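You operate a simulated robot arm through the tools that you are given. There is no shell and no other tool. Be economical: measure what you need, move in short steps, check, and stop when the job is done.

You run a simulated two-armed robot. Do the job below in one go: nothing can be reset, and whatever is moved stays where it is left.

TASK
Take the cream cloth from the top of the side table and lay it out flat on the open top of the cabinet table.

Only the result counts: the job must be done as asked and must still hold three seconds after the hand-in. Knocking over, shifting, dropping, spilling or breaking anything else fails it. Flat cloth is picked up by pressing the open fingertips on it (5 to 10 N) and closing them slowly along it; thin cloth reads only 2 to 8 mm in the jaws.

THE ROBOT
Two 7-joint arms with two-finger parallel grippers on one trunk, on a base that drives. Base frame: it is fixed to the floor where the robot stands at the start and does not move with it; the origin is under the middle of the robot, x ahead of it, y to its left, z up. Lengths are in mm, angles in degrees, forces in N, time in s.
The left shoulder is at the start at [70, 133, 1101], the right one opposite. Places, roughly: open top of the cabinet table [500, -700, 900]. Payload 1.57 kg a hand.
The TCP of each hand is the grasp point between the finger pads, 30 mm short of the fingertips. In the tool frame z runs along the fingers and y along their closing line. The gripper opens to 80 mm. The fingers are 17 mm wide and 12 mm thick; the gripper's body (40 by 82 mm) begins 80 mm behind the TCP.
Orientation is that of the tool frame in the base frame, as [roll, pitch, yaw] about the fixed x, y, z axes, in that order (R = Rz(yaw) Ry(pitch) Rx(roll)). With the fingers straight down and closing along the base's y, the tool's x points along the base's -x, its y along +y and its z along -z.

THE INTERFACE
- The arms move only by the tool move_arm. It takes "left_commands", "right_commands" or both (then of equal length, played together; a hand with none holds still); each is a list of rows, each an object (a shift or turn left out is 0, a gripper value left out holds the last) with "translation": the shift along the tool's x, y, z in units of 25 mm (1.0 is 25 mm), a list of three; "dr": the turn, a rotation vector about the tool's x, y, z in units of 5 degrees (1.0 is 5 degrees), a list of three. In form: [{"translation": [tx, ty, tz], "dr": [wx, wy, wz]}, ...]. A call has 1 to 12 rows; each row shifts and turns the commanded pose from where the row before left it, along the tool's axes as they then stand. "left_fingers" and "right_fingers" are, for a hand that has rows, the gripper command, from -1 (fully open) to 1 (shut), values between in proportion, set as the call begins (left out, the last holds). A call with a number of a shift or a turn outside -1 to 1 is refused whole. Each row takes 0.2 s and may step no farther than 50 mm and 8.6 degrees from the row before; otherwise, or with a gripper value out of range, the whole call is refused. Where a pose cannot be reached the arm comes as near as it can. A force on the tool above 40 N (or 10 N above the force at the start of the call, whichever is more), or a blocked arm, ends the call early, and 0.2 s more pass. The fingers move at their own pace (about 153 mm/s each) and stop on an object; they squeeze with about 24 N. The grip force told is the motor's: it shows also when the fingers shut on nothing. Time passes only in rows, and 0.2 s behind the last, so rows that do not move let the fingers close. The reply holds the time, the measured pose of the TCP, the force on the tool along the base axes, the opening and the grip force, in the units named above and with some noise, and new pictures: "show" is both (left out), scene, wrist or none (wrist: the cameras of the hands that moved).
- Cameras (640 x 400 px; columns grow to the right, rows downward): "scene" is now at [121.8, -39.2, 1311.7]; the picture's right is [-0.48, -0.87, 0.00], its down [-0.63, 0.35, -0.69] and it looks along [0.60, -0.33, -0.73] (base axes); focal length 214 px, centre (320, 200). "left" rides on the left gripper at [72, 7, -122] in its tool frame; the picture's right is [-0.09, 1.00, 0.00], its down [-0.84, -0.08, -0.54] and it looks along [-0.54, -0.05, 0.84] (tool axes); focal length 238 px, centre (320, 200). "right" rides on the right gripper at [72, -7, -122] in its tool frame; the picture's right is [0.09, 1.00, 0.00], its down [-0.84, 0.08, -0.54] and it looks along [-0.54, 0.05, 0.84] (tool axes); focal length 238 px, centre (320, 200). There is no depth. A picture from a camera that has moved, and an enlarged one, comes with that camera's place and axes in the base frame and with its lens.
- slide_trunk(by): slides the trunk up (or, below 0, down) by that many mm; the arms and the scene camera ride with it, the base frame stays. It gives what a move gives, with no picture.
- base_move(legs): drives the robot by 1 to 6 legs, each [ahead, left, turn to the left] in mm, mm and degrees, along the robot's own axes; the way and the turn of a leg run together, so that a leg with both is an arc; at most 1500 mm and 180 degrees a leg. The arms and the cameras ride along, it lands a little off, and it stops where it bumps. It gives what a move gives, and a new picture of the scene camera.
- aim_head(pan, tilt): turns the head with the scene camera to pan (to the left, within 86 degrees either way) and tilt (down, from -29 to 69), counted from straight ahead of the robot. It gives what a move gives, and a new picture of the scene camera.
- enlarge(camera, box): a new picture of the part [left, top, right, bottom] of that camera's present view, enlarged. The clock stands still meanwhile.
- sign_off(): hands the job in; it is judged then, once.

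Work in short steps. Places have to be worked out from the pictures, the camera data and where the tool is seen: move nearer, look again, correct. Check each grasp and each placing, and mend what went wrong. You have 120 turns and 260 pictures in all, those below and enlarged ones among them. Open the grippers and draw the arms clear of the work before you hand the job in, unless the task says otherwise; then end with one line.

The tools are called after "Request:" by a JSON object that holds its "api" and its "payload". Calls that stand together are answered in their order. move_arm: Moves the arms, as the interface text tells. Its arguments: {"type":"object","properties":{"left_commands":{"type":"array"},"left_fingers":{"type":"number"},"right_commands":{"type":"array"},"right_fingers":{"type":"number"},"show":{"type":"string","enum":["both","scene","wrist","none"]}},"required":[]} The other tools are called the same way: slide_trunk (by) slides the trunk up or down; base_move (legs) drives the base; aim_head (pan, tilt) turns the head that bears the scene camera; enlarge (camera, box) takes an enlarged picture of a part of a camera's view; sign_off () hands the job in.

At the start:

```text
time: 0.0
left_ee_pos: [445.8, -65.4, 1111.3]
left_tool_rot: [180.0, 0.0, -179.8]
left_force: [-1.1, -0.7, -0.5]
left_finger_gap: 80.1
left_grip_force: 0.1
right_ee_pos: [367.3, -395.2, 1187.8]
right_tool_rot: [-179.9, 0.0, 179.9]
right_force: [0.2, -0.3, -0.2]
right_finger_gap: 80.0
right_grip_force: 0.1
trunk travel left (down, up): [-675.0, 265.0]
robot x, y, heading: [0.9, 1.9, -0.1]
head pan, tilt: [-29.0, 46.5]
```

scene: 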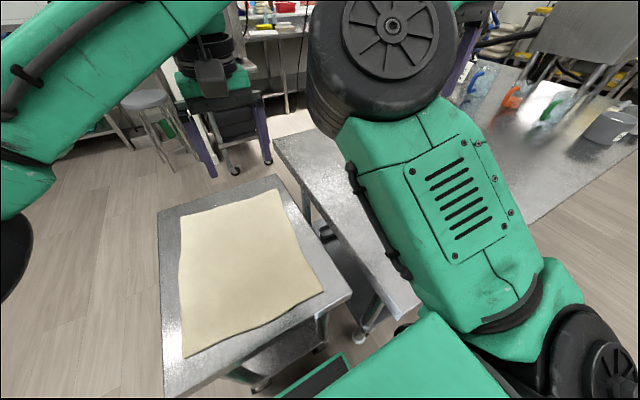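
right: 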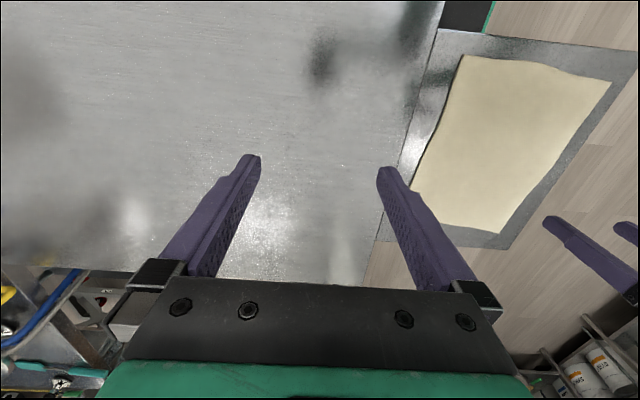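
left: 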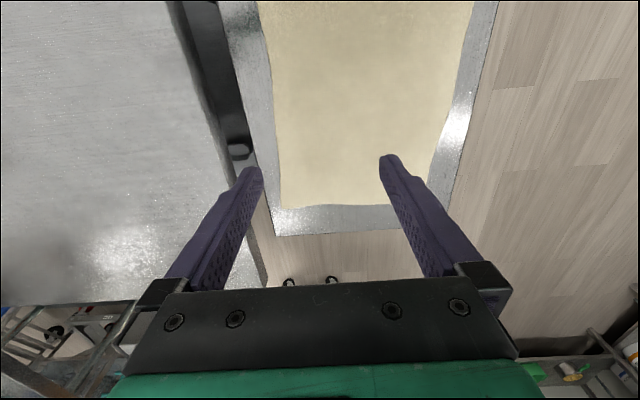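

The cloth lies on the low side table at about x 303–710, y −180–170, and the cabinet table is to its right. I'll turn the head to survey the cabinet top.

Request:
{"api": "aim_head", "payload": {"pan": -75, "tilt": 35}}

Request:
{"api": "aim_head", "payload": {"pan": 0, "tilt": 60}}

```text
time: 1.1
left_ee_pos: [446.6, -65.5, 1111.3]
left_tool_rot: [-179.9, 0.0, -179.8]
left_force: [-0.3, 0.0, -0.7]
left_finger_gap: 80.0
left_grip_force: 0.0
right_ee_pos: [367.7, -394.0, 1188.1]
right_tool_rot: [179.9, 0.1, 180.0]
right_force: [0.1, 0.3, -0.4]
right_finger_gap: 79.9
right_grip_force: 0.1
trunk travel left (down, up): [-675.0, 265.0]
robot x, y, heading: [-0.4, 4.3, 0.1]
head pan, tilt: [-75.0, 35.0]
camera scene: at [74.6, -85.4, 1328.6], right [-0.97, -0.26, 0.0], down [-0.15, 0.55, -0.82], along [0.21, -0.79, -0.57], focal length 214 px, centre (320, 200)
```

scene: 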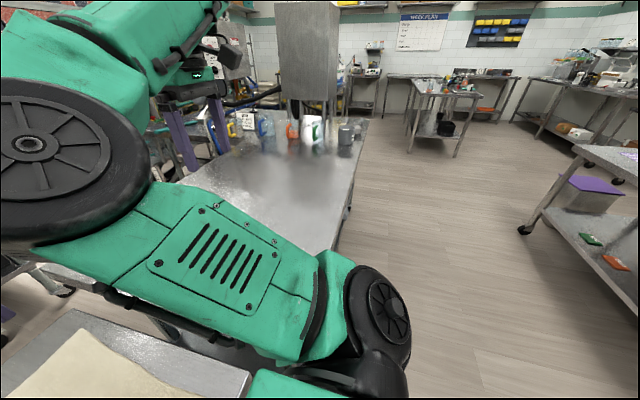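

```text
time: 2.6
left_ee_pos: [445.5, -65.8, 1111.3]
left_tool_rot: [179.9, 0.0, -179.9]
left_force: [0.3, -0.1, -0.1]
left_finger_gap: 79.9
left_grip_force: 0.1
right_ee_pos: [367.8, -393.9, 1188.6]
right_tool_rot: [180.0, 0.0, -180.0]
right_force: [-0.4, -0.1, 0.6]
right_finger_gap: 79.8
right_grip_force: 0.1
trunk travel left (down, up): [-675.0, 265.0]
robot x, y, heading: [-0.9, 1.1, 0.2]
head pan, tilt: [0.0, 60.0]
camera scene: at [118.4, -0.4, 1294.3], right [0.0, -1.0, 0.0], down [-0.87, 0.0, -0.5], along [0.5, 0.0, -0.87], focal length 214 px, centre (320, 200)
```

scene: 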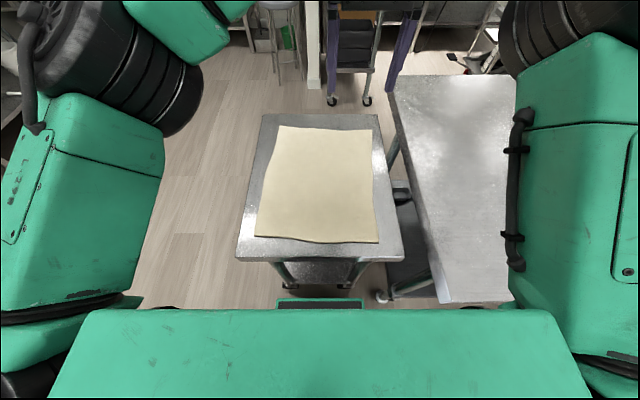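

The cloth is about 410 × 330 mm with near corners at roughly [319, 174] and [302, −155]. The cabinet top is clear from y ≈ −230 to −1050. I'll bring both hands above the near corners.

Request:
{"api": "move_arm", "payload": {"left_commands": [{"translation": [0.35, 0.68, 0.1]}, {"translation": [0.35, 0.68, 0.1]}, {"translation": [0.35, 0.68, 0.1]}, {"translation": [0.35, 0.68, 0.1]}, {"translation": [0.35, 0.68, 0.1]}, {"translation": [0.35, 0.68, 0.1]}, {"translation": [0.35, 0.68, 0.1]}, {"translation": [0.35, 0.68, 0.1]}, {"translation": [0.35, 0.68, 0.1]}, {"translation": [0.35, 0.68, 0.1]}, {"translation": [0.35, 0.68, 0.1]}, {"translation": [0.35, 0.68, 0.1]}], "right_commands": [{"translation": [0.125, 0.9, 0.35]}, {"translation": [0.125, 0.9, 0.35]}, {"translation": [0.125, 0.9, 0.35]}, {"translation": [0.125, 0.9, 0.35]}, {"translation": [0.125, 0.9, 0.35]}, {"translation": [0.125, 0.9, 0.35]}, {"translation": [0.125, 0.9, 0.35]}, {"translation": [0.125, 0.9, 0.35]}, {"translation": [0.125, 0.9, 0.35]}, {"translation": [0.125, 0.9, 0.35]}, {"translation": [0.125, 0.9, 0.35]}, {"translation": [0.125, 0.9, 0.35]}], "show": "scene"}}

Request:
{"api": "move_arm", "payload": {"left_commands": [{"dr": [0, 0, 1]}, {"dr": [0, 0, 1]}, {"dr": [0, 0, 1]}, {"dr": [0, 0, 1]}, {"dr": [0, 0, 1]}, {"dr": [0, 0, 1]}, {"dr": [0, 0, 1]}, {"dr": [0, 0, 1]}, {"dr": [0, 0, 1]}], "right_commands": [{"dr": [0, 0, -1]}, {"dr": [0, 0, -1]}, {"dr": [0, 0, -1]}, {"dr": [0, 0, -1]}, {"dr": [0, 0, -1]}, {"dr": [0, 0, -1]}, {"dr": [0, 0, -1]}, {"dr": [0, 0, -1]}, {"dr": [0, 0, -1]}], "show": "none"}}

Request:
{"api": "move_arm", "payload": {"left_commands": [{"dr": [0, 0, 1]}, {"dr": [0, 0, 1]}, {"dr": [0, 0, 1]}, {"dr": [0, 0, 1]}, {"dr": [0, 0, 1]}, {"dr": [0, 0, 1]}, {"dr": [0, 0, 1]}, {"dr": [0, 0, 1]}, {"dr": [0, 0, 1]}], "right_commands": [{"dr": [0, 0, -1]}, {"dr": [0, 0, -1]}, {"dr": [0, 0, -1]}, {"dr": [0, 0, -1]}, {"dr": [0, 0, -1]}, {"dr": [0, 0, -1]}, {"dr": [0, 0, -1]}, {"dr": [0, 0, -1]}, {"dr": [0, 0, -1]}]}}

```text
time: 5.2
left_ee_pos: [338.6, 140.2, 1081.1]
left_tool_rot: [-179.9, 0.0, -179.9]
left_force: [-0.2, 0.3, -0.3]
left_finger_gap: 80.1
left_grip_force: 0.0
right_ee_pos: [368.0, -362.5, 1176.2]
right_tool_rot: [180.0, -0.1, -180.0]
right_force: [-0.6, -0.2, -0.1]
right_finger_gap: 79.9
right_grip_force: 0.1
right hand out of reach, approached as far as the arm can: row 2, 3, 4, 5, 6, 7, 8, 9, 10, 11, 12
trunk travel left (down, up): [-675.0, 265.0]
robot x, y, heading: [2.9, 0.9, 0.1]
head pan, tilt: [0.0, 60.0]
camera scene: at [117.7, 0.7, 1294.3], right [0.0, -1.0, 0.0], down [-0.87, 0.0, -0.5], along [0.5, 0.0, -0.87], focal length 214 px, centre (320, 200)
```

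scene: 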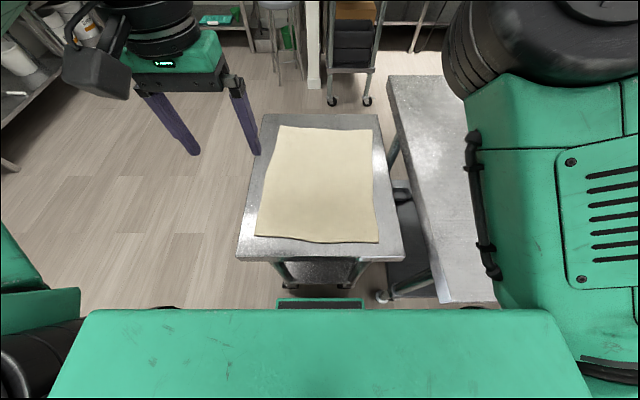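

```text
time: 7.2
left_ee_pos: [339.3, 138.7, 1080.9]
left_tool_rot: [180.0, -0.1, 135.0]
left_force: [-0.1, -0.8, -0.7]
left_finger_gap: 79.8
left_grip_force: 0.0
right_ee_pos: [370.0, -364.4, 1173.3]
right_tool_rot: [179.9, 0.0, -134.9]
right_force: [-0.1, 0.4, -0.2]
right_finger_gap: 80.1
right_grip_force: 0.0
trunk travel left (down, up): [-675.0, 265.0]
robot x, y, heading: [-1.0, -0.5, -0.2]
head pan, tilt: [0.0, 60.0]
```

```text
time: 9.2
left_ee_pos: [338.7, 138.9, 1080.9]
left_tool_rot: [180.0, -0.1, 90.0]
left_force: [0.4, -0.5, 0.4]
left_finger_gap: 80.3
left_grip_force: 0.1
right_ee_pos: [368.9, -363.8, 1174.2]
right_tool_rot: [180.0, 0.0, -89.9]
right_force: [-0.2, -0.4, -0.7]
right_finger_gap: 79.9
right_grip_force: 0.0
trunk travel left (down, up): [-675.0, 265.0]
robot x, y, heading: [2.3, 3.0, 0.1]
head pan, tilt: [0.0, 60.0]
camera scene: at [118.3, -0.3, 1294.3], right [0.0, -1.0, 0.0], down [-0.87, 0.0, -0.5], along [0.5, 0.0, -0.87], focal length 214 px, centre (320, 200)
camera right: at [377.1, -436.3, 1297.4], right [-1.0, -0.09, 0.0], down [-0.08, 0.84, 0.54], along [-0.05, 0.54, -0.84], focal length 238 px, centre (320, 200)
camera left: at [346.0, 210.6, 1202.6], right [1.0, -0.09, 0.0], down [-0.08, -0.84, 0.54], along [-0.05, -0.54, -0.84], focal length 238 px, centre (320, 200)
```

scene: 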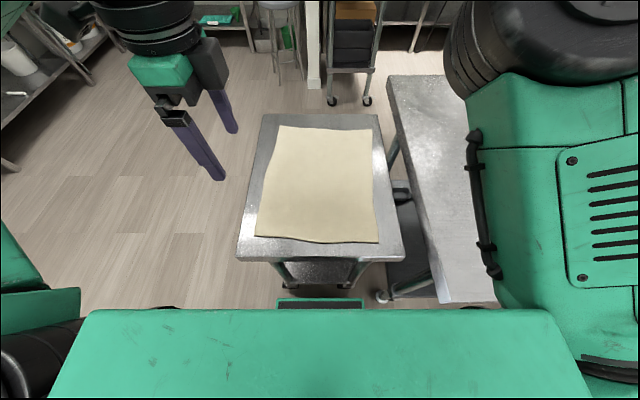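
right: 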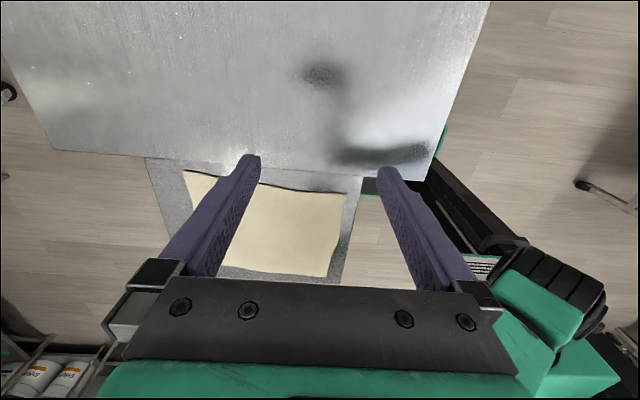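
left: 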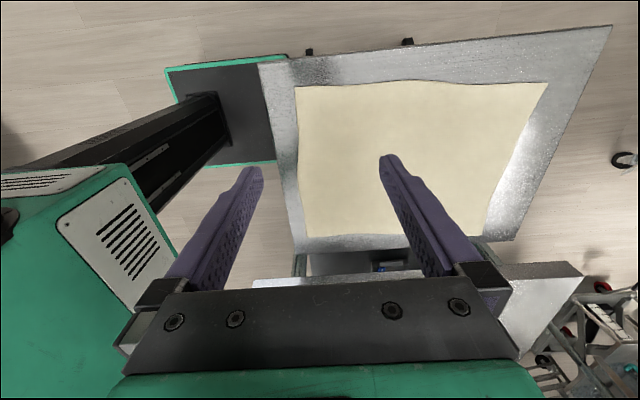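

The left hand is placed, but the right arm is folded too tightly that high up. I'll move it forward and down, then inward.

Request:
{"api": "move_arm", "payload": {"right_commands": [{"translation": [0, -0.7, 0.7]}, {"translation": [0, -0.7, 0.7]}, {"translation": [0, -0.7, 0.7]}, {"translation": [0, -0.7, 0.7]}, {"translation": [0, -0.7, 0.7]}, {"translation": [0, -0.7, 0.7]}, {"translation": [0, -0.7, 0.7]}, {"translation": [0, 0, 0.7]}], "show": "none"}}

Request:
{"api": "move_arm", "payload": {"right_commands": [{"translation": [-0.8, 0, 0]}, {"translation": [-0.8, 0, 0]}, {"translation": [-0.8, 0, 0]}, {"translation": [-0.8, 0, 0]}, {"translation": [-0.8, 0, 0]}, {"translation": [-0.8, 0, 0]}, {"translation": [-0.8, 0, 0]}, {"translation": [-0.8, 0, 0]}, {"translation": [-0.8, 0, 0]}, {"translation": [-0.8, 0, 0]}, {"translation": [-0.8, 0, 0]}, {"translation": [-0.8, 0, 0]}], "show": "scene"}}

```text
time: 11.0
left_ee_pos: [337.9, 138.8, 1080.4]
left_tool_rot: [180.0, 0.1, 90.1]
left_force: [-0.2, 0.3, 0.5]
left_finger_gap: 79.9
left_grip_force: 0.1
right_ee_pos: [491.7, -364.3, 1032.9]
right_tool_rot: [180.0, 0.0, -90.0]
right_force: [0.1, -0.1, -0.8]
right_finger_gap: 79.9
right_grip_force: 0.1
trunk travel left (down, up): [-675.0, 265.0]
robot x, y, heading: [1.1, 1.8, -0.1]
head pan, tilt: [0.0, 60.0]
```

```text
time: 13.6
left_ee_pos: [340.0, 139.0, 1081.1]
left_tool_rot: [-180.0, 0.0, 90.1]
left_force: [-0.3, 0.1, 0.6]
left_finger_gap: 79.8
left_grip_force: 0.0
right_ee_pos: [511.6, -301.5, 1036.7]
right_tool_rot: [179.9, -0.1, -90.0]
right_force: [0.6, 0.0, 0.2]
right_finger_gap: 80.0
right_grip_force: 0.0
right hand out of reach, approached as far as the arm can: row 3, 4, 5, 6, 7, 8, 9, 10, 11, 12
trunk travel left (down, up): [-675.0, 265.0]
robot x, y, heading: [1.6, 1.9, -0.0]
head pan, tilt: [0.0, 60.0]
camera scene: at [118.4, -0.2, 1294.3], right [0.0, -1.0, 0.0], down [-0.87, 0.0, -0.5], along [0.5, 0.0, -0.87], focal length 214 px, centre (320, 200)
```

scene: 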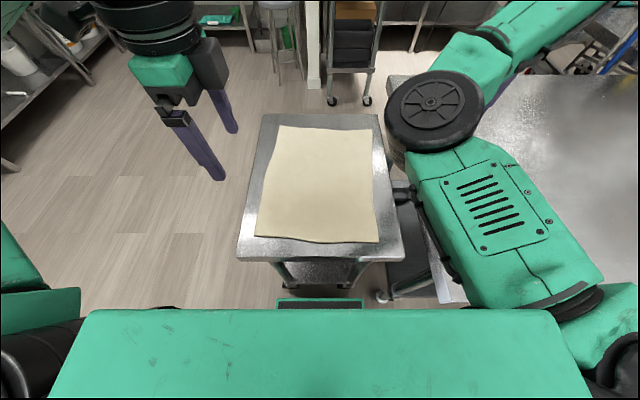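

The right arm is hand-high relative to its shoulder, so it folds badly. I'll raise the trunk so the hands can work lower relative to the shoulders.

Request:
{"api": "slide_trunk", "payload": {"by": 200}}

Request:
{"api": "move_arm", "payload": {"right_commands": [{"translation": [0, 0, 0.9]}, {"translation": [0, 0, 0.9]}, {"translation": [0, 0, 0.9]}, {"translation": [0, 0, 0.9]}, {"translation": [0, 0, 0.9]}, {"translation": [0, 0, 0.9]}, {"translation": [0, 0, 0.9]}, {"translation": [0, 0, 0.9]}, {"translation": [0, 0, 0.9]}, {"translation": [0, 0, 0.9]}], "show": "none"}}

Request:
{"api": "move_arm", "payload": {"right_commands": [{"translation": [-0.8, 0, 0]}, {"translation": [-0.8, 0, 0]}, {"translation": [-0.8, 0, 0]}, {"translation": [-0.8, 0, 0]}, {"translation": [-0.8, 0, 0]}, {"translation": [-0.8, 0, 0]}, {"translation": [-0.8, 0, 0]}, {"translation": [-0.8, 0, 0]}], "show": "scene"}}

```text
time: 15.8
left_ee_pos: [340.2, 138.8, 1281.2]
left_tool_rot: [-179.9, 0.0, 90.1]
left_force: [-0.5, 1.7, -0.8]
left_finger_gap: 80.2
left_grip_force: 0.0
right_ee_pos: [511.8, -302.7, 1234.3]
right_tool_rot: [179.9, 0.0, -90.1]
right_force: [0.3, 0.1, 0.9]
right_finger_gap: 79.7
right_grip_force: 0.1
trunk travel left (down, up): [-875.0, 65.0]
robot x, y, heading: [-3.1, -0.3, -0.0]
head pan, tilt: [0.0, 60.0]
```

```text
time: 18.0
left_ee_pos: [339.9, 138.2, 1280.0]
left_tool_rot: [180.0, 0.0, 90.2]
left_force: [-0.4, 0.5, 0.0]
left_finger_gap: 80.1
left_grip_force: 0.0
right_ee_pos: [511.0, -301.9, 1010.1]
right_tool_rot: [180.0, -0.1, -90.1]
right_force: [-0.6, 0.3, -0.7]
right_finger_gap: 79.9
right_grip_force: 0.1
trunk travel left (down, up): [-875.0, 65.0]
robot x, y, heading: [-0.5, 1.3, 0.1]
head pan, tilt: [0.0, 60.0]
```

```text
time: 19.8
left_ee_pos: [338.7, 137.9, 1279.7]
left_tool_rot: [-179.9, 0.0, 90.1]
left_force: [0.5, 0.3, 0.9]
left_finger_gap: 79.7
left_grip_force: 0.0
right_ee_pos: [520.0, -167.1, 1018.9]
right_tool_rot: [-178.7, -1.7, -92.1]
right_force: [0.0, 0.0, 0.1]
right_finger_gap: 80.1
right_grip_force: 0.0
trunk travel left (down, up): [-875.0, 65.0]
robot x, y, heading: [1.5, -2.0, 0.0]
head pan, tilt: [0.0, 60.0]
camera scene: at [118.5, 0.3, 1494.3], right [0.0, -1.0, 0.0], down [-0.87, 0.0, -0.5], along [0.5, 0.0, -0.87], focal length 214 px, centre (320, 200)
```

scene: 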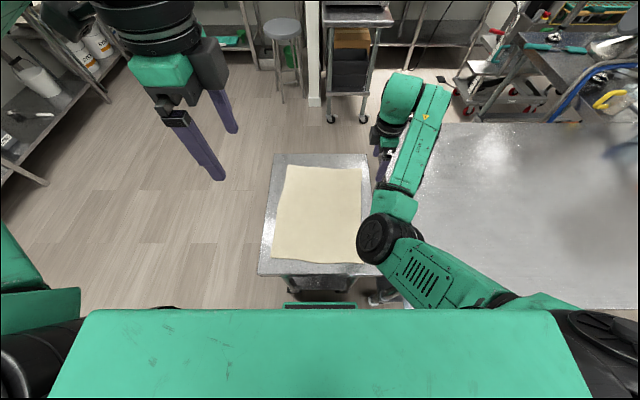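

The right elbow is inward and the cabinet edge would crowd a right-hand grasp here. I plan to approach from the left side of the side table, facing the long edge of the cloth. First I'll check the floor on that side.

Request:
{"api": "aim_head", "payload": {"pan": 70, "tilt": 45}}

```text
time: 21.2
left_ee_pos: [339.0, 138.8, 1279.7]
left_tool_rot: [-180.0, 0.0, 90.2]
left_force: [-0.3, 0.6, -0.1]
left_finger_gap: 80.2
left_grip_force: 0.0
right_ee_pos: [516.2, -168.8, 1014.3]
right_tool_rot: [-179.3, -2.3, -91.9]
right_force: [0.4, 0.4, 0.0]
right_finger_gap: 80.1
right_grip_force: 0.1
trunk travel left (down, up): [-875.0, 65.0]
robot x, y, heading: [-0.5, 1.6, -0.2]
head pan, tilt: [70.0, 45.0]
camera scene: at [79.7, 76.1, 1513.7], right [0.94, -0.34, 0.0], down [-0.24, -0.66, -0.71], along [0.24, 0.66, -0.71], focal length 214 px, centre (320, 200)
```

scene: 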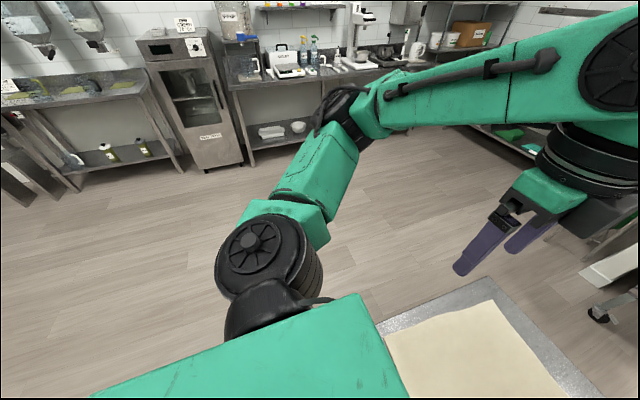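

The floor to the left is clear to about y = 2200. I'll drive left, turn right 90°, and move alongside the side table's left edge.

Request:
{"api": "base_move", "payload": {"legs": [[0, 700, 0], [0, 0, -90], [0, 530, 0]]}}

Request:
{"api": "aim_head", "payload": {"pan": 0, "tilt": 55}}

```text
time: 31.4
left_ee_pos: [684.7, 408.7, 1279.9]
left_tool_rot: [-180.0, 0.0, 3.6]
left_force: [-0.4, -0.7, 0.1]
left_finger_gap: 79.7
left_grip_force: 0.1
right_ee_pos: [387.0, 215.9, 1010.9]
right_tool_rot: [-179.8, -2.4, -178.6]
right_force: [-0.7, 0.5, -0.2]
right_finger_gap: 80.2
right_grip_force: 0.1
trunk travel left (down, up): [-875.0, 65.0]
robot x, y, heading: [523.2, 736.8, -86.5]
head pan, tilt: [70.0, 45.0]
camera scene: at [608.1, 665.3, 1513.8], right [-0.28, -0.96, 0.0], down [-0.68, 0.2, -0.71], along [0.68, -0.2, -0.71], focal length 214 px, centre (320, 200)
```

scene: 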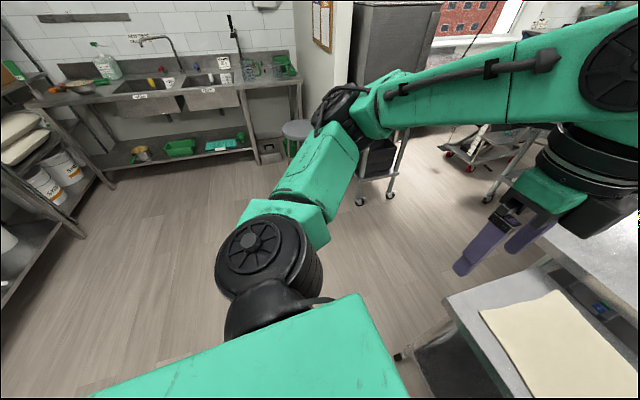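

```text
time: 32.8
left_ee_pos: [685.9, 409.1, 1280.8]
left_tool_rot: [180.0, 0.0, 3.6]
left_force: [0.3, 0.1, 0.5]
left_finger_gap: 79.9
left_grip_force: 0.1
right_ee_pos: [384.9, 214.6, 1011.0]
right_tool_rot: [-179.7, -2.8, -178.6]
right_force: [-0.1, 0.3, 0.1]
right_finger_gap: 79.9
right_grip_force: 0.1
trunk travel left (down, up): [-875.0, 65.0]
robot x, y, heading: [527.0, 737.1, -86.4]
head pan, tilt: [0.0, 55.0]
camera scene: at [536.5, 616.5, 1500.3], right [-1.0, -0.06, 0.0], down [-0.05, 0.82, -0.57], along [0.04, -0.57, -0.82], focal length 214 px, centre (320, 200)
```

scene: 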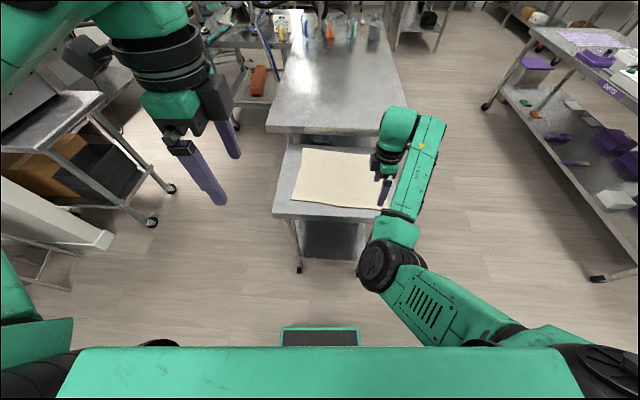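

Now I'm facing the long edge with free floor between us. I'll test retracting the right hand to see how its elbow behaves.

Request:
{"api": "move_arm", "payload": {"right_commands": [{"translation": [0.1, 0.8, 0.3]}, {"translation": [0.1, 0.8, 0.3]}, {"translation": [0.1, 0.8, 0.3]}, {"translation": [0.1, 0.8, 0.3]}, {"translation": [0.1, 0.8, 0.3]}, {"translation": [0.1, 0.8, 0.3]}, {"translation": [0.1, 0.8, 0.3]}, {"translation": [0.1, 0.8, 0.3]}, {"translation": [0.1, 0.8, 0.3]}], "show": "scene"}}

```text
time: 33.8
left_ee_pos: [686.7, 409.2, 1281.3]
left_tool_rot: [-180.0, 0.0, 3.6]
left_force: [-0.1, 0.2, 0.1]
left_finger_gap: 80.2
left_grip_force: 0.0
right_ee_pos: [315.7, 260.5, 1014.5]
right_tool_rot: [-175.1, -9.4, 177.5]
right_force: [0.4, -1.1, 0.8]
right_finger_gap: 80.0
right_grip_force: 0.1
trunk travel left (down, up): [-875.0, 65.0]
robot x, y, heading: [527.0, 735.8, -86.4]
head pan, tilt: [0.0, 55.0]
stopped in row 4 (right hand): the arm was blocked; the commanded pose is now the measured one
camera scene: at [536.0, 617.2, 1500.4], right [-1.0, -0.06, 0.0], down [-0.05, 0.82, -0.57], along [0.04, -0.57, -0.82], focal length 214 px, centre (320, 200)
```

scene: 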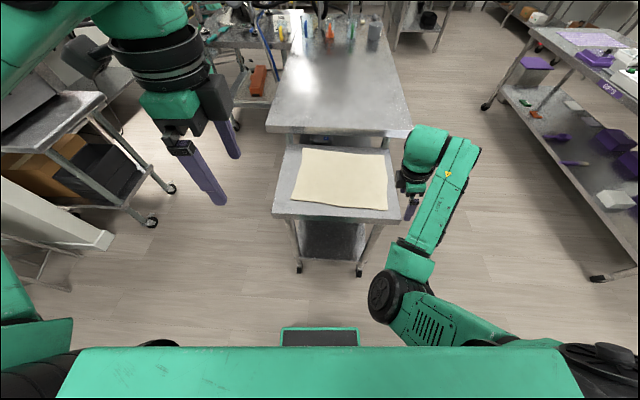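

The right arm works only with its elbow inward, comfortable around 300–400 mm to the robot's right. So I'll offset the robot: left hand near its midline, right hand well to the right.

Request:
{"api": "base_move", "payload": {"legs": [[0, 0, -3.6], [161, 138, 0]]}}

Request:
{"api": "slide_trunk", "payload": {"by": -130}}

Request:
{"api": "move_arm", "payload": {"right_commands": [{"translation": [0.8, 0, 0], "dr": [-0.3, -0.5, 0]}, {"translation": [0.8, 0, 0], "dr": [-0.3, -0.5, 0]}, {"translation": [0.5, 0, 0], "dr": [-0.3, -0.5, 0]}, {"translation": [0.0, 0, 0], "dr": [-0.1, -0.4, 0]}], "show": "scene"}}

```text
time: 35.9
left_ee_pos: [806.4, 240.3, 1281.8]
left_tool_rot: [179.8, -0.1, 0.0]
left_force: [0.9, -0.8, 0.3]
left_finger_gap: 79.9
left_grip_force: 0.0
right_ee_pos: [428.9, 112.7, 1013.9]
right_tool_rot: [-175.1, -9.4, 174.1]
right_force: [0.3, 0.1, -0.2]
right_finger_gap: 80.1
right_grip_force: 0.1
trunk travel left (down, up): [-875.0, 65.0]
robot x, y, heading: [670.3, 573.0, -89.9]
head pan, tilt: [0.0, 55.0]
camera scene: at [669.5, 456.1, 1500.6], right [-1.0, 0.0, 0.0], down [0.0, 0.82, -0.57], along [0.0, -0.57, -0.82], focal length 214 px, centre (320, 200)
```

scene: 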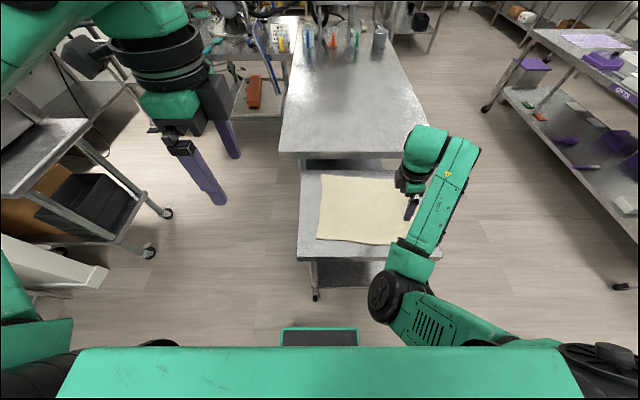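

```text
time: 37.5
left_ee_pos: [808.3, 236.9, 1150.9]
left_tool_rot: [-179.9, 0.1, 0.0]
left_force: [0.4, -0.1, -0.3]
left_finger_gap: 80.1
left_grip_force: 0.1
right_ee_pos: [429.4, 111.7, 884.3]
right_tool_rot: [-175.3, -9.4, 174.0]
right_force: [0.4, 0.2, -0.1]
right_finger_gap: 80.0
right_grip_force: 0.1
trunk travel left (down, up): [-745.0, 195.0]
robot x, y, heading: [670.8, 575.4, -89.9]
head pan, tilt: [0.0, 55.0]
```

```text
time: 38.5
left_ee_pos: [808.9, 236.8, 1150.4]
left_tool_rot: [-180.0, 0.0, 0.0]
left_force: [-0.2, -0.3, 0.6]
left_finger_gap: 80.1
left_grip_force: 0.0
right_ee_pos: [373.2, 118.1, 891.6]
right_tool_rot: [179.8, -0.4, 174.0]
right_force: [0.1, -0.7, 0.1]
right_finger_gap: 79.9
right_grip_force: 0.1
trunk travel left (down, up): [-745.0, 195.0]
robot x, y, heading: [664.1, 577.0, -90.0]
head pan, tilt: [0.0, 55.0]
camera scene: at [671.5, 453.2, 1370.3], right [-1.0, 0.0, 0.0], down [0.0, 0.82, -0.57], along [0.0, -0.57, -0.82], focal length 214 px, centre (320, 200)
```

scene: 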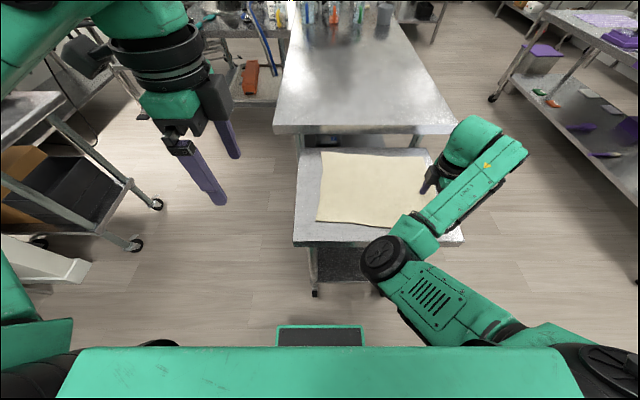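

From this second viewpoint the triangulated surface height is z ≈ 797 rather than 753, with the cloth's near edge running from [303, 160] to [685, 133]. I'll bring the hands above grip points near those corners.

Request:
{"api": "move_arm", "payload": {"left_commands": [{"translation": [-0.57, 0.54, 0.8]}, {"translation": [-0.57, 0.54, 0.8]}, {"translation": [-0.57, 0.54, 0.8]}, {"translation": [-0.57, 0.54, 0.8]}, {"translation": [-0.57, 0.54, 0.8]}, {"translation": [-0.57, 0.54, 0.8]}, {"translation": [-0.57, 0.54, 0.8]}, {"translation": [-0.57, 0.54, 0.8]}, {"translation": [-0.57, 0.54, 0.8]}, {"translation": [-0.57, 0.54, 0.8]}], "right_commands": [{"translation": [0.2, 0.03, 0], "dr": [0, 0, -0.12]}, {"translation": [0.2, 0.03, 0], "dr": [0, 0, -0.12]}, {"translation": [0.2, 0.03, 0], "dr": [0, 0, -0.12]}, {"translation": [0.2, 0.03, 0], "dr": [0, 0, -0.12]}, {"translation": [0.2, 0.03, 0], "dr": [0, 0, -0.12]}, {"translation": [0.2, 0.03, 0], "dr": [0, 0, -0.12]}, {"translation": [0.2, 0.03, 0], "dr": [0, 0, -0.12]}, {"translation": [0.2, 0.03, 0], "dr": [0, 0, -0.12]}, {"translation": [0.2, 0.03, 0], "dr": [0, 0, -0.12]}, {"translation": [0, 0, 0], "dr": [0, 0, -0.12]}], "left_fingers": 0, "right_fingers": 0}}

```text
time: 40.6
left_ee_pos: [667.4, 100.1, 948.5]
left_tool_rot: [-180.0, 0.0, 0.0]
left_force: [-0.2, -0.3, 0.0]
left_finger_gap: 40.0
left_grip_force: 0.1
right_ee_pos: [332.2, 126.4, 890.5]
right_tool_rot: [179.7, 0.1, -179.7]
right_force: [0.4, -0.7, 0.6]
right_finger_gap: 40.1
right_grip_force: 0.1
trunk travel left (down, up): [-745.0, 195.0]
robot x, y, heading: [673.1, 577.7, -89.9]
head pan, tilt: [0.0, 55.0]
camera scene: at [670.7, 452.4, 1370.3], right [-1.0, 0.0, 0.0], down [0.0, 0.82, -0.57], along [0.0, -0.57, -0.82], focal length 214 px, centre (320, 200)
camera right: at [261.5, 118.0, 1013.0], right [-0.1, 1.0, 0.01], down [0.84, 0.08, 0.54], along [0.54, 0.06, -0.84], focal length 238 px, centre (320, 200)
camera left: at [739.0, 93.1, 1071.2], right [-0.09, -1.0, 0.0], down [-0.84, 0.08, 0.54], along [-0.54, 0.05, -0.84], focal length 238 px, centre (320, 200)
```

scene: 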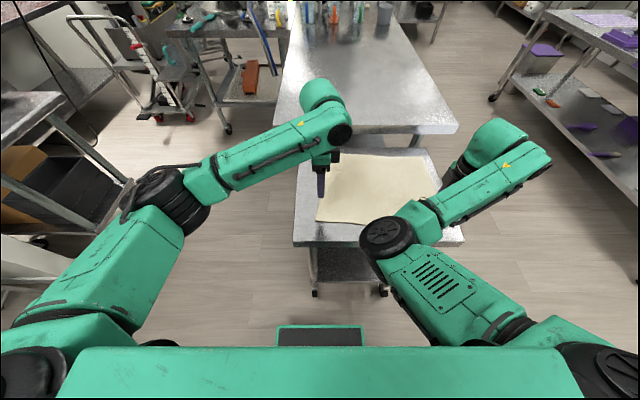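
right: 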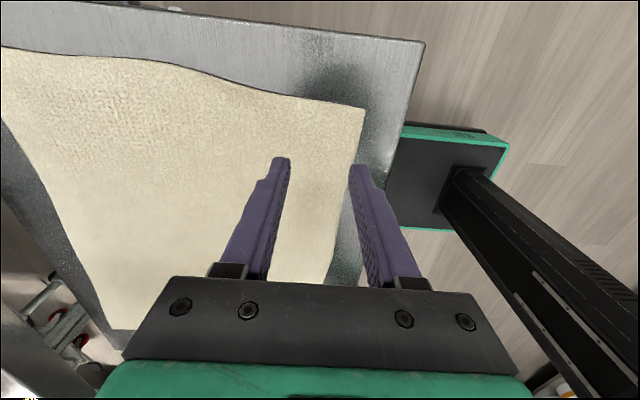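
left: 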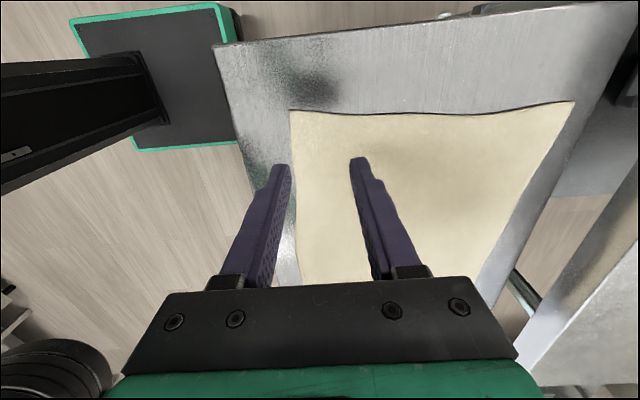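

The wrist views confirm corners at about [302, 162] and [681, 132], with the edge close to my estimate. I'll descend to a couple of centimetres above the expected contact with small corrections.

Request:
{"api": "move_arm", "payload": {"left_commands": [{"translation": [-0.06, 0, 0.8]}, {"translation": [-0.06, 0, 0.8]}, {"translation": [-0.06, 0, 0.8]}, {"translation": [-0.06, 0, 0.8]}, {"translation": [-0.06, 0, 0.7]}], "right_commands": [{"translation": [0, 0.04, 0.32]}, {"translation": [0, 0.04, 0.32]}, {"translation": [0, 0.04, 0.32]}, {"translation": [0, 0.04, 0.32]}, {"translation": [0, 0.04, 0.32]}], "show": "wrist"}}

```text
time: 41.9
left_ee_pos: [657.4, 101.3, 853.8]
left_tool_rot: [179.9, 0.0, 0.0]
left_force: [0.2, -0.3, 0.1]
left_finger_gap: 39.9
left_grip_force: 0.0
right_ee_pos: [327.7, 131.1, 853.6]
right_tool_rot: [-180.0, -0.3, 179.9]
right_force: [-0.4, -0.3, 0.9]
right_finger_gap: 40.1
right_grip_force: 0.0
trunk travel left (down, up): [-745.0, 195.0]
robot x, y, heading: [667.9, 577.7, -90.0]
head pan, tilt: [0.0, 55.0]
camera right: at [257.1, 124.5, 977.4], right [-0.09, 1.0, 0.0], down [0.84, 0.08, 0.54], along [0.53, 0.05, -0.84], focal length 238 px, centre (320, 200)
camera left: at [730.9, 94.8, 974.4], right [-0.09, -1.0, 0.0], down [-0.84, 0.08, 0.54], along [-0.54, 0.05, -0.84], focal length 238 px, centre (320, 200)
```

right: 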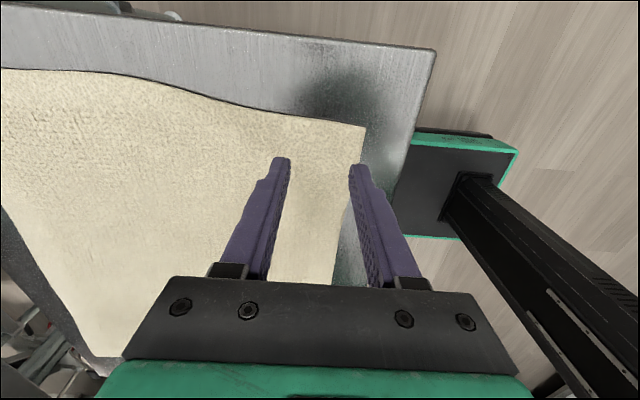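
left: 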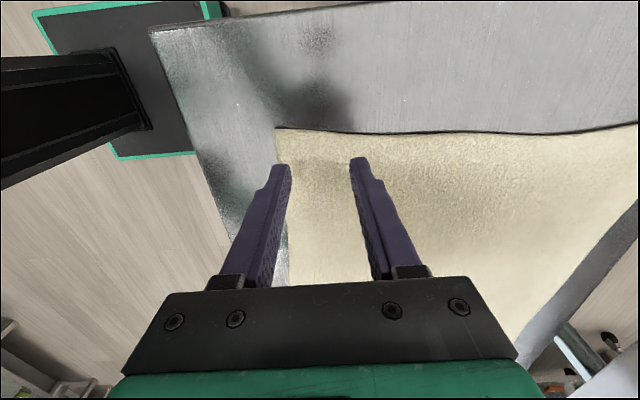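

The tips are still above the cloth, with the outer fingers right at the edge. I'll shift 7 mm inward and descend 18 mm.

Request:
{"api": "move_arm", "payload": {"left_commands": [{"translation": [0, 0.15, 0.24]}, {"translation": [0, 0.15, 0.24]}, {"translation": [0, 0, 0.24]}], "right_commands": [{"translation": [0, -0.15, 0.24]}, {"translation": [0, -0.15, 0.24]}, {"translation": [0, 0, 0.24]}], "show": "none"}}

Request:
{"api": "move_arm", "payload": {"left_commands": [{"translation": [0, 0, 0.1]}, {"translation": [0, 0, 0.1]}, {"translation": [0, 0, 0.1]}], "right_commands": [{"translation": [0, 0, 0.1]}, {"translation": [0, 0, 0.1]}, {"translation": [0, 0, 0.1]}], "show": "wrist"}}

```text
time: 42.6
left_ee_pos: [659.5, 94.4, 835.2]
left_tool_rot: [180.0, 0.1, 0.0]
left_force: [0.3, 0.8, 0.9]
left_finger_gap: 40.0
left_grip_force: 0.1
right_ee_pos: [329.0, 126.1, 834.9]
right_tool_rot: [179.9, -0.5, 179.9]
right_force: [-1.1, 1.0, 5.0]
right_finger_gap: 39.8
right_grip_force: 0.0
trunk travel left (down, up): [-745.0, 195.0]
robot x, y, heading: [671.3, 570.6, -90.1]
head pan, tilt: [0.0, 55.0]
```

```text
time: 43.5
left_ee_pos: [660.6, 95.4, 832.7]
left_tool_rot: [179.4, 0.4, -0.1]
left_force: [-2.6, -4.2, 24.2]
left_finger_gap: 38.0
left_grip_force: 0.0
right_ee_pos: [330.3, 126.4, 832.4]
right_tool_rot: [-179.5, -0.7, -180.0]
right_force: [-4.9, -6.0, 36.8]
right_finger_gap: 38.7
right_grip_force: 0.0
trunk travel left (down, up): [-745.0, 195.0]
robot x, y, heading: [670.7, 574.8, -89.8]
head pan, tilt: [0.0, 55.0]
camera right: at [260.4, 121.0, 957.0], right [-0.09, 1.0, -0.01], down [0.84, 0.08, 0.53], along [0.53, 0.04, -0.85], focal length 238 px, centre (320, 200)
camera left: at [733.2, 90.6, 954.7], right [-0.09, -1.0, 0.01], down [-0.83, 0.08, 0.55], along [-0.54, 0.04, -0.84], focal length 238 px, centre (320, 200)
```

right: 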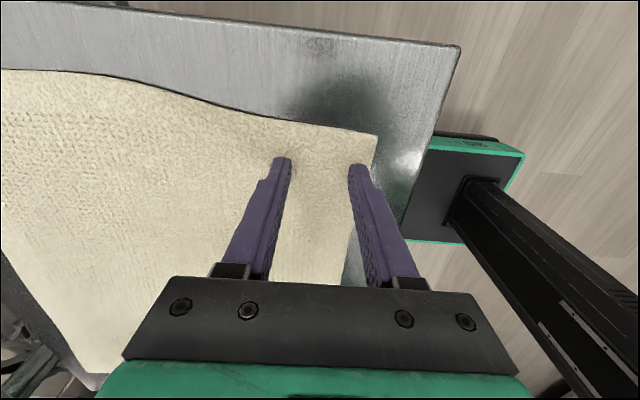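
left: 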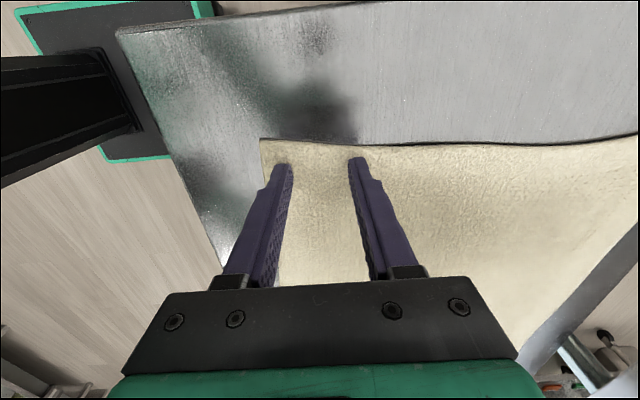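

Contact is at TCP z ≈ 833 (surface ≈ 801), but I'm pressing too hard at 24 and 37 N. I'll ease both up to the 5–10 N range.

Request:
{"api": "move_arm", "payload": {"left_commands": [{"translation": [0, 0, -0.11]}, {"translation": [0, 0, 0]}], "right_commands": [{"translation": [0, 0, -0.18]}, {"translation": [0, 0, 0]}], "show": "none"}}

```text
time: 44.0
left_ee_pos: [661.5, 95.8, 833.9]
left_tool_rot: [179.7, 0.1, 0.0]
left_force: [0.0, -3.6, 26.7]
left_finger_gap: 37.6
left_grip_force: 0.0
right_ee_pos: [330.3, 127.8, 833.7]
right_tool_rot: [-179.9, -0.3, -180.0]
right_force: [-0.9, -3.1, 16.7]
right_finger_gap: 39.7
right_grip_force: 0.0
trunk travel left (down, up): [-745.0, 195.0]
robot x, y, heading: [669.9, 576.6, -90.0]
head pan, tilt: [0.0, 55.0]
```

Still high (27 and 17 N), so I'll ease off more.

Request:
{"api": "move_arm", "payload": {"left_commands": [{"translation": [0, 0, -0.09]}, {"translation": [0, 0, 0]}], "right_commands": [{"translation": [0, 0, -0.05]}, {"translation": [0, 0, 0]}], "show": "none"}}

```text
time: 44.6
left_ee_pos: [658.8, 96.7, 833.2]
left_tool_rot: [179.9, 0.0, 0.0]
left_force: [1.4, -2.2, 18.1]
left_finger_gap: 38.3
left_grip_force: 0.1
right_ee_pos: [330.4, 126.6, 833.3]
right_tool_rot: [179.9, -0.2, 180.0]
right_force: [0.7, 1.8, 5.0]
right_finger_gap: 39.8
right_grip_force: 0.1
trunk travel left (down, up): [-745.0, 195.0]
robot x, y, heading: [668.1, 577.4, -90.4]
head pan, tilt: [0.0, 55.0]
```

Right is good at 5 N; I'll ease the left a little more and start closing slowly.

Request:
{"api": "move_arm", "payload": {"left_commands": [{"translation": [0, 0, -0.06]}, {"translation": [0, 0, 0]}], "right_commands": [{"translation": [0, 0, 0.02]}, {"translation": [0, 0, 0]}], "show": "none"}}

Request:
{"api": "move_arm", "payload": {"left_commands": [{"translation": [0, 0, 0]}], "right_commands": [{"translation": [0, 0, 0]}], "left_fingers": 0.15, "right_fingers": 0.15, "show": "none"}}

Request:
{"api": "move_arm", "payload": {"left_commands": [{"translation": [0, 0, 0]}], "right_commands": [{"translation": [0, 0, 0]}], "left_fingers": 0.3, "right_fingers": 0.3, "show": "wrist"}}

```text
time: 45.2
left_ee_pos: [659.4, 97.2, 834.2]
left_tool_rot: [-180.0, 0.1, 0.1]
left_force: [0.1, 0.5, 2.4]
left_finger_gap: 39.7
left_grip_force: 0.1
right_ee_pos: [330.0, 126.5, 833.2]
right_tool_rot: [-179.9, -0.5, -180.0]
right_force: [2.1, 0.5, 13.0]
right_finger_gap: 40.0
right_grip_force: 0.1
trunk travel left (down, up): [-745.0, 195.0]
robot x, y, heading: [667.6, 574.7, -90.3]
head pan, tilt: [0.0, 55.0]
```

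```text
time: 45.6
left_ee_pos: [659.3, 96.0, 835.2]
left_tool_rot: [179.9, 0.1, 0.1]
left_force: [-0.2, -0.2, 1.4]
left_finger_gap: 33.7
left_grip_force: 0.1
right_ee_pos: [330.6, 125.9, 832.4]
right_tool_rot: [179.9, -0.5, 180.0]
right_force: [0.0, -0.8, 17.4]
right_finger_gap: 32.5
right_grip_force: 0.1
trunk travel left (down, up): [-745.0, 195.0]
robot x, y, heading: [672.0, 576.9, -90.2]
head pan, tilt: [0.0, 55.0]
```

```text
time: 46.0
left_ee_pos: [660.5, 97.2, 835.0]
left_tool_rot: [179.9, 0.1, 0.1]
left_force: [0.1, -0.2, 0.6]
left_finger_gap: 27.7
left_grip_force: 0.0
right_ee_pos: [328.8, 126.9, 832.4]
right_tool_rot: [-179.9, -0.5, -180.0]
right_force: [-0.3, -0.8, 19.2]
right_finger_gap: 28.6
right_grip_force: 0.1
trunk travel left (down, up): [-745.0, 195.0]
robot x, y, heading: [673.6, 576.4, -90.2]
head pan, tilt: [0.0, 55.0]
camera right: at [259.7, 120.2, 957.1], right [-0.09, 1.0, 0.0], down [0.84, 0.08, 0.53], along [0.53, 0.05, -0.84], focal length 238 px, centre (320, 200)
camera left: at [732.5, 89.4, 957.1], right [-0.09, -1.0, 0.0], down [-0.84, 0.08, 0.54], along [-0.54, 0.05, -0.84], focal length 238 px, centre (320, 200)
```

right: 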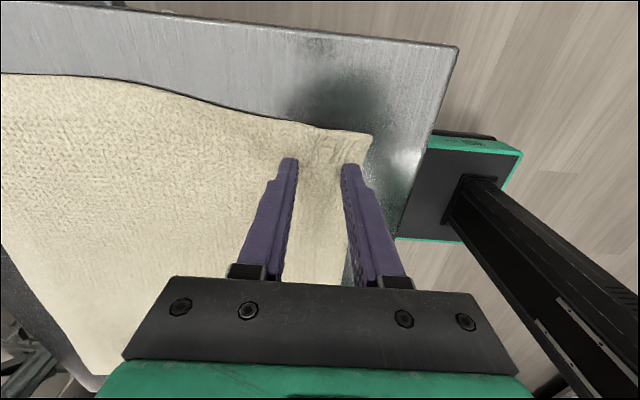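
left: 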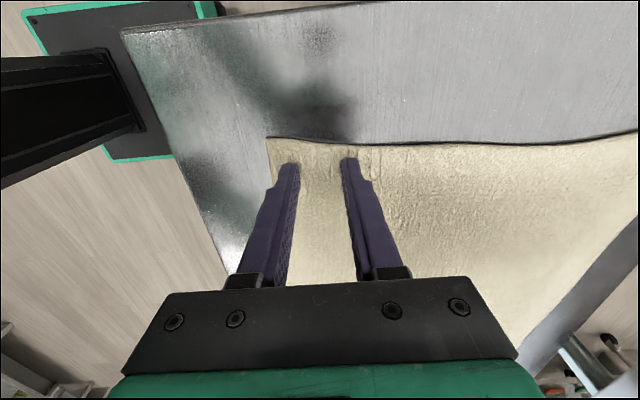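

Both are bunching the cloth, but the left pressure has dropped to nothing. I'll press it a bit more and keep closing.

Request:
{"api": "move_arm", "payload": {"left_commands": [{"translation": [0, 0, 0.06]}, {"translation": [0, 0, 0]}], "right_commands": [{"translation": [0, 0, -0.03]}, {"translation": [0, 0, 0]}], "show": "none"}}

Request:
{"api": "move_arm", "payload": {"left_commands": [{"translation": [0, 0, 0]}], "right_commands": [{"translation": [0, 0, 0]}], "left_fingers": 0.42, "right_fingers": 0.42, "show": "none"}}

```text
time: 46.6
left_ee_pos: [660.5, 95.5, 834.3]
left_tool_rot: [179.8, 0.1, 0.0]
left_force: [0.8, 1.0, 5.6]
left_finger_gap: 28.2
left_grip_force: 0.1
right_ee_pos: [330.4, 127.1, 832.8]
right_tool_rot: [179.9, -0.5, 179.9]
right_force: [-0.5, -1.5, 11.9]
right_finger_gap: 28.9
right_grip_force: 0.8
trunk travel left (down, up): [-745.0, 195.0]
robot x, y, heading: [670.6, 574.5, -90.0]
head pan, tilt: [0.0, 55.0]
```

```text
time: 47.0
left_ee_pos: [659.4, 95.5, 834.3]
left_tool_rot: [179.8, 0.1, 0.1]
left_force: [-2.1, 0.1, 5.8]
left_finger_gap: 22.1
left_grip_force: 0.1
right_ee_pos: [330.5, 127.5, 833.3]
right_tool_rot: [179.8, -0.4, 180.0]
right_force: [0.7, -0.2, 11.8]
right_finger_gap: 22.1
right_grip_force: 0.0
trunk travel left (down, up): [-745.0, 195.0]
robot x, y, heading: [663.8, 574.8, -90.1]
head pan, tilt: [0.0, 55.0]
```

Forces are good (6 and 12 N). I'll keep closing in small steps.

Request:
{"api": "move_arm", "payload": {"left_commands": [{"translation": [0, 0, 0.02]}], "right_commands": [{"translation": [0, 0, 0]}], "left_fingers": 0.55, "right_fingers": 0.55, "show": "none"}}

Request:
{"api": "move_arm", "payload": {"left_commands": [{"translation": [0, 0, 0]}], "right_commands": [{"translation": [0, 0, 0]}], "left_fingers": 0.68, "right_fingers": 0.68, "show": "wrist"}}

```text
time: 47.5
left_ee_pos: [659.1, 95.2, 835.1]
left_tool_rot: [179.8, 0.0, 0.0]
left_force: [-0.9, -0.6, 8.1]
left_finger_gap: 17.0
left_grip_force: 0.1
right_ee_pos: [330.1, 127.4, 833.6]
right_tool_rot: [179.9, -0.5, 180.0]
right_force: [1.4, -0.2, 12.7]
right_finger_gap: 16.8
right_grip_force: 0.2
trunk travel left (down, up): [-745.0, 195.0]
robot x, y, heading: [669.9, 573.5, -89.8]
head pan, tilt: [0.0, 55.0]
```

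```text
time: 47.9
left_ee_pos: [660.4, 96.4, 833.4]
left_tool_rot: [179.8, 0.2, -0.1]
left_force: [-0.3, -1.0, 9.3]
left_finger_gap: 11.9
left_grip_force: 0.1
right_ee_pos: [328.5, 127.3, 833.2]
right_tool_rot: [179.8, -0.4, 179.9]
right_force: [1.1, -0.5, 12.2]
right_finger_gap: 12.6
right_grip_force: 0.1
trunk travel left (down, up): [-745.0, 195.0]
robot x, y, heading: [666.9, 570.3, -89.8]
head pan, tilt: [0.0, 55.0]
camera right: at [259.4, 120.8, 957.4], right [-0.09, 1.0, 0.0], down [0.84, 0.08, 0.54], along [0.53, 0.05, -0.84], focal length 238 px, centre (320, 200)
camera left: at [732.6, 89.8, 955.6], right [-0.09, -1.0, 0.0], down [-0.84, 0.08, 0.54], along [-0.54, 0.05, -0.84], focal length 238 px, centre (320, 200)
```

right: 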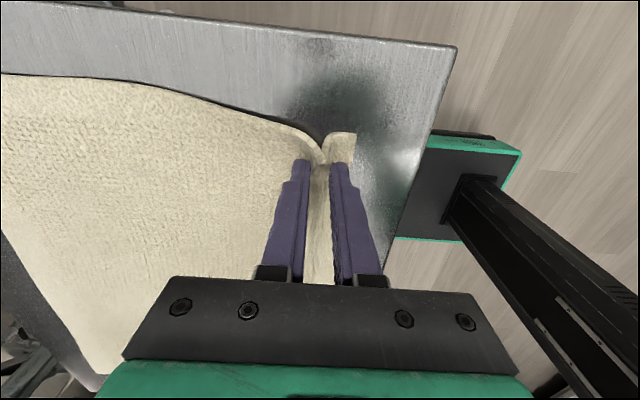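
left: 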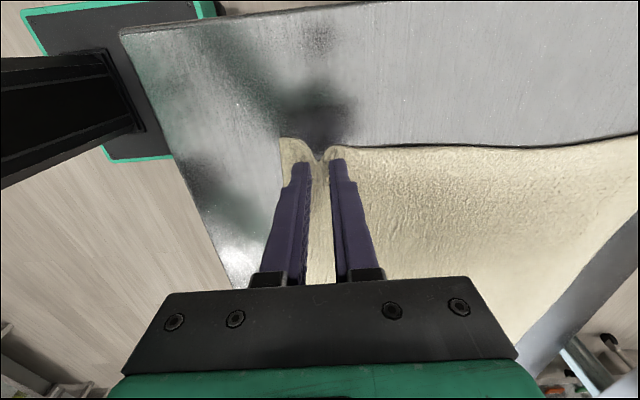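

A ridge is forming between the fingers of both hands. I'll finish closing and let the grip build.

Request:
{"api": "move_arm", "payload": {"left_commands": [{"translation": [0, 0, 0]}], "right_commands": [{"translation": [0, 0, 0]}], "left_fingers": 0.82, "right_fingers": 0.82, "show": "none"}}

Request:
{"api": "move_arm", "payload": {"left_commands": [{"translation": [0, 0, 0]}, {"translation": [0, 0, 0]}, {"translation": [0, 0, 0]}], "right_commands": [{"translation": [0, 0, 0]}, {"translation": [0, 0, 0]}, {"translation": [0, 0, 0]}], "left_fingers": 1, "right_fingers": 1, "show": "wrist"}}

```text
time: 48.2
left_ee_pos: [660.2, 95.8, 834.2]
left_tool_rot: [179.8, 0.1, 0.1]
left_force: [-0.9, -0.5, 9.4]
left_finger_gap: 7.2
left_grip_force: 0.1
right_ee_pos: [329.8, 127.9, 833.1]
right_tool_rot: [180.0, -0.5, 179.9]
right_force: [1.3, 0.2, 13.5]
right_finger_gap: 8.7
right_grip_force: 0.9
trunk travel left (down, up): [-745.0, 195.0]
robot x, y, heading: [669.7, 576.9, -90.1]
head pan, tilt: [0.0, 55.0]
```

```text
time: 49.0
left_ee_pos: [661.5, 96.6, 832.8]
left_tool_rot: [179.8, 0.1, 0.0]
left_force: [-0.8, 0.8, 10.0]
left_finger_gap: 0.0
left_grip_force: 21.7
right_ee_pos: [330.8, 127.0, 833.4]
right_tool_rot: [179.8, -0.3, 179.9]
right_force: [1.5, -1.8, 11.5]
right_finger_gap: 4.5
right_grip_force: 23.6
trunk travel left (down, up): [-745.0, 195.0]
robot x, y, heading: [669.9, 575.9, -90.1]
head pan, tilt: [0.0, 55.0]
camera right: at [259.3, 121.0, 957.4], right [-0.09, 1.0, 0.0], down [0.84, 0.08, 0.54], along [0.53, 0.05, -0.84], focal length 238 px, centre (320, 200)
camera left: at [732.7, 90.0, 955.6], right [-0.09, -1.0, 0.0], down [-0.84, 0.08, 0.54], along [-0.54, 0.05, -0.84], focal length 238 px, centre (320, 200)
```

right: 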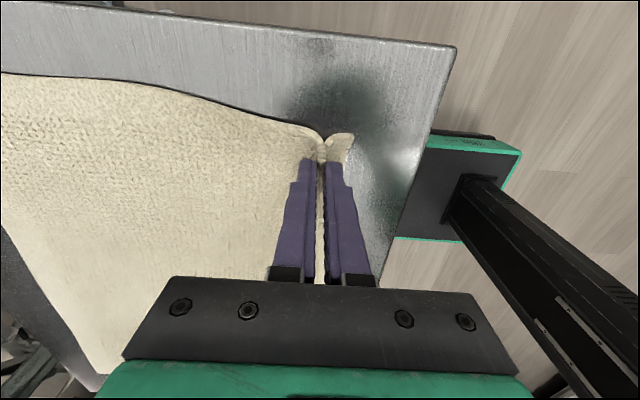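
left: 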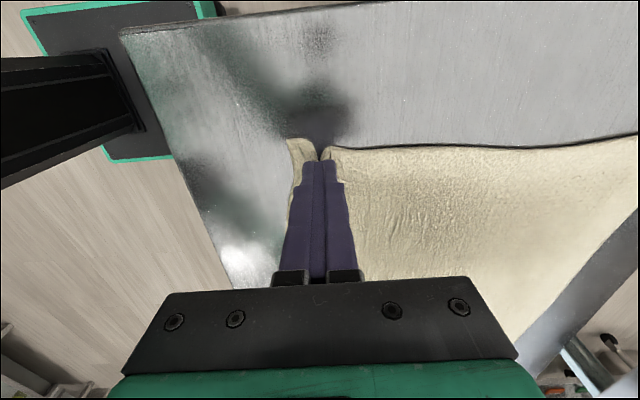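

The right hand holds the cloth (4.5 mm), but the left shut on nothing. I'll lift the left slightly, reopen, move a bit inward and look.

Request:
{"api": "move_arm", "payload": {"left_commands": [{"translation": [0, 0, -0.5]}, {"translation": [-0.2, 0.2, 0]}, {"translation": [0, 0, 0]}], "left_fingers": 0.1, "show": "wrist"}}

```text
time: 49.9
left_ee_pos: [655.4, 89.4, 845.9]
left_tool_rot: [179.9, 0.1, 0.0]
left_force: [0.7, -0.2, 0.6]
left_finger_gap: 36.0
left_grip_force: 0.0
right_ee_pos: [329.8, 128.5, 832.7]
right_tool_rot: [179.9, -0.4, 179.8]
right_force: [-0.4, 2.8, 16.0]
right_finger_gap: 4.6
right_grip_force: 24.6
trunk travel left (down, up): [-745.0, 195.0]
robot x, y, heading: [671.4, 577.1, -90.2]
head pan, tilt: [0.0, 55.0]
camera left: at [727.9, 83.6, 967.3], right [-0.09, -1.0, 0.0], down [-0.84, 0.08, 0.54], along [-0.54, 0.05, -0.84], focal length 238 px, centre (320, 200)
```

left: 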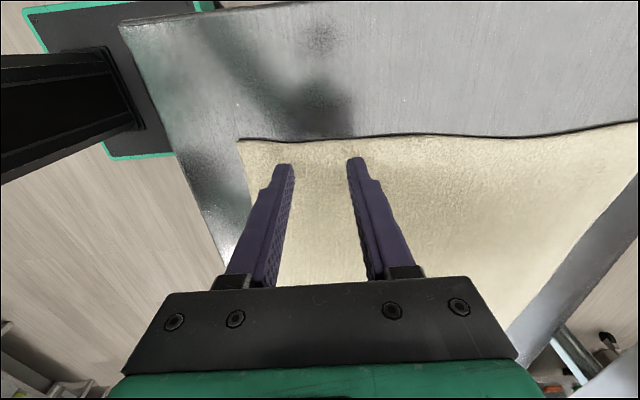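

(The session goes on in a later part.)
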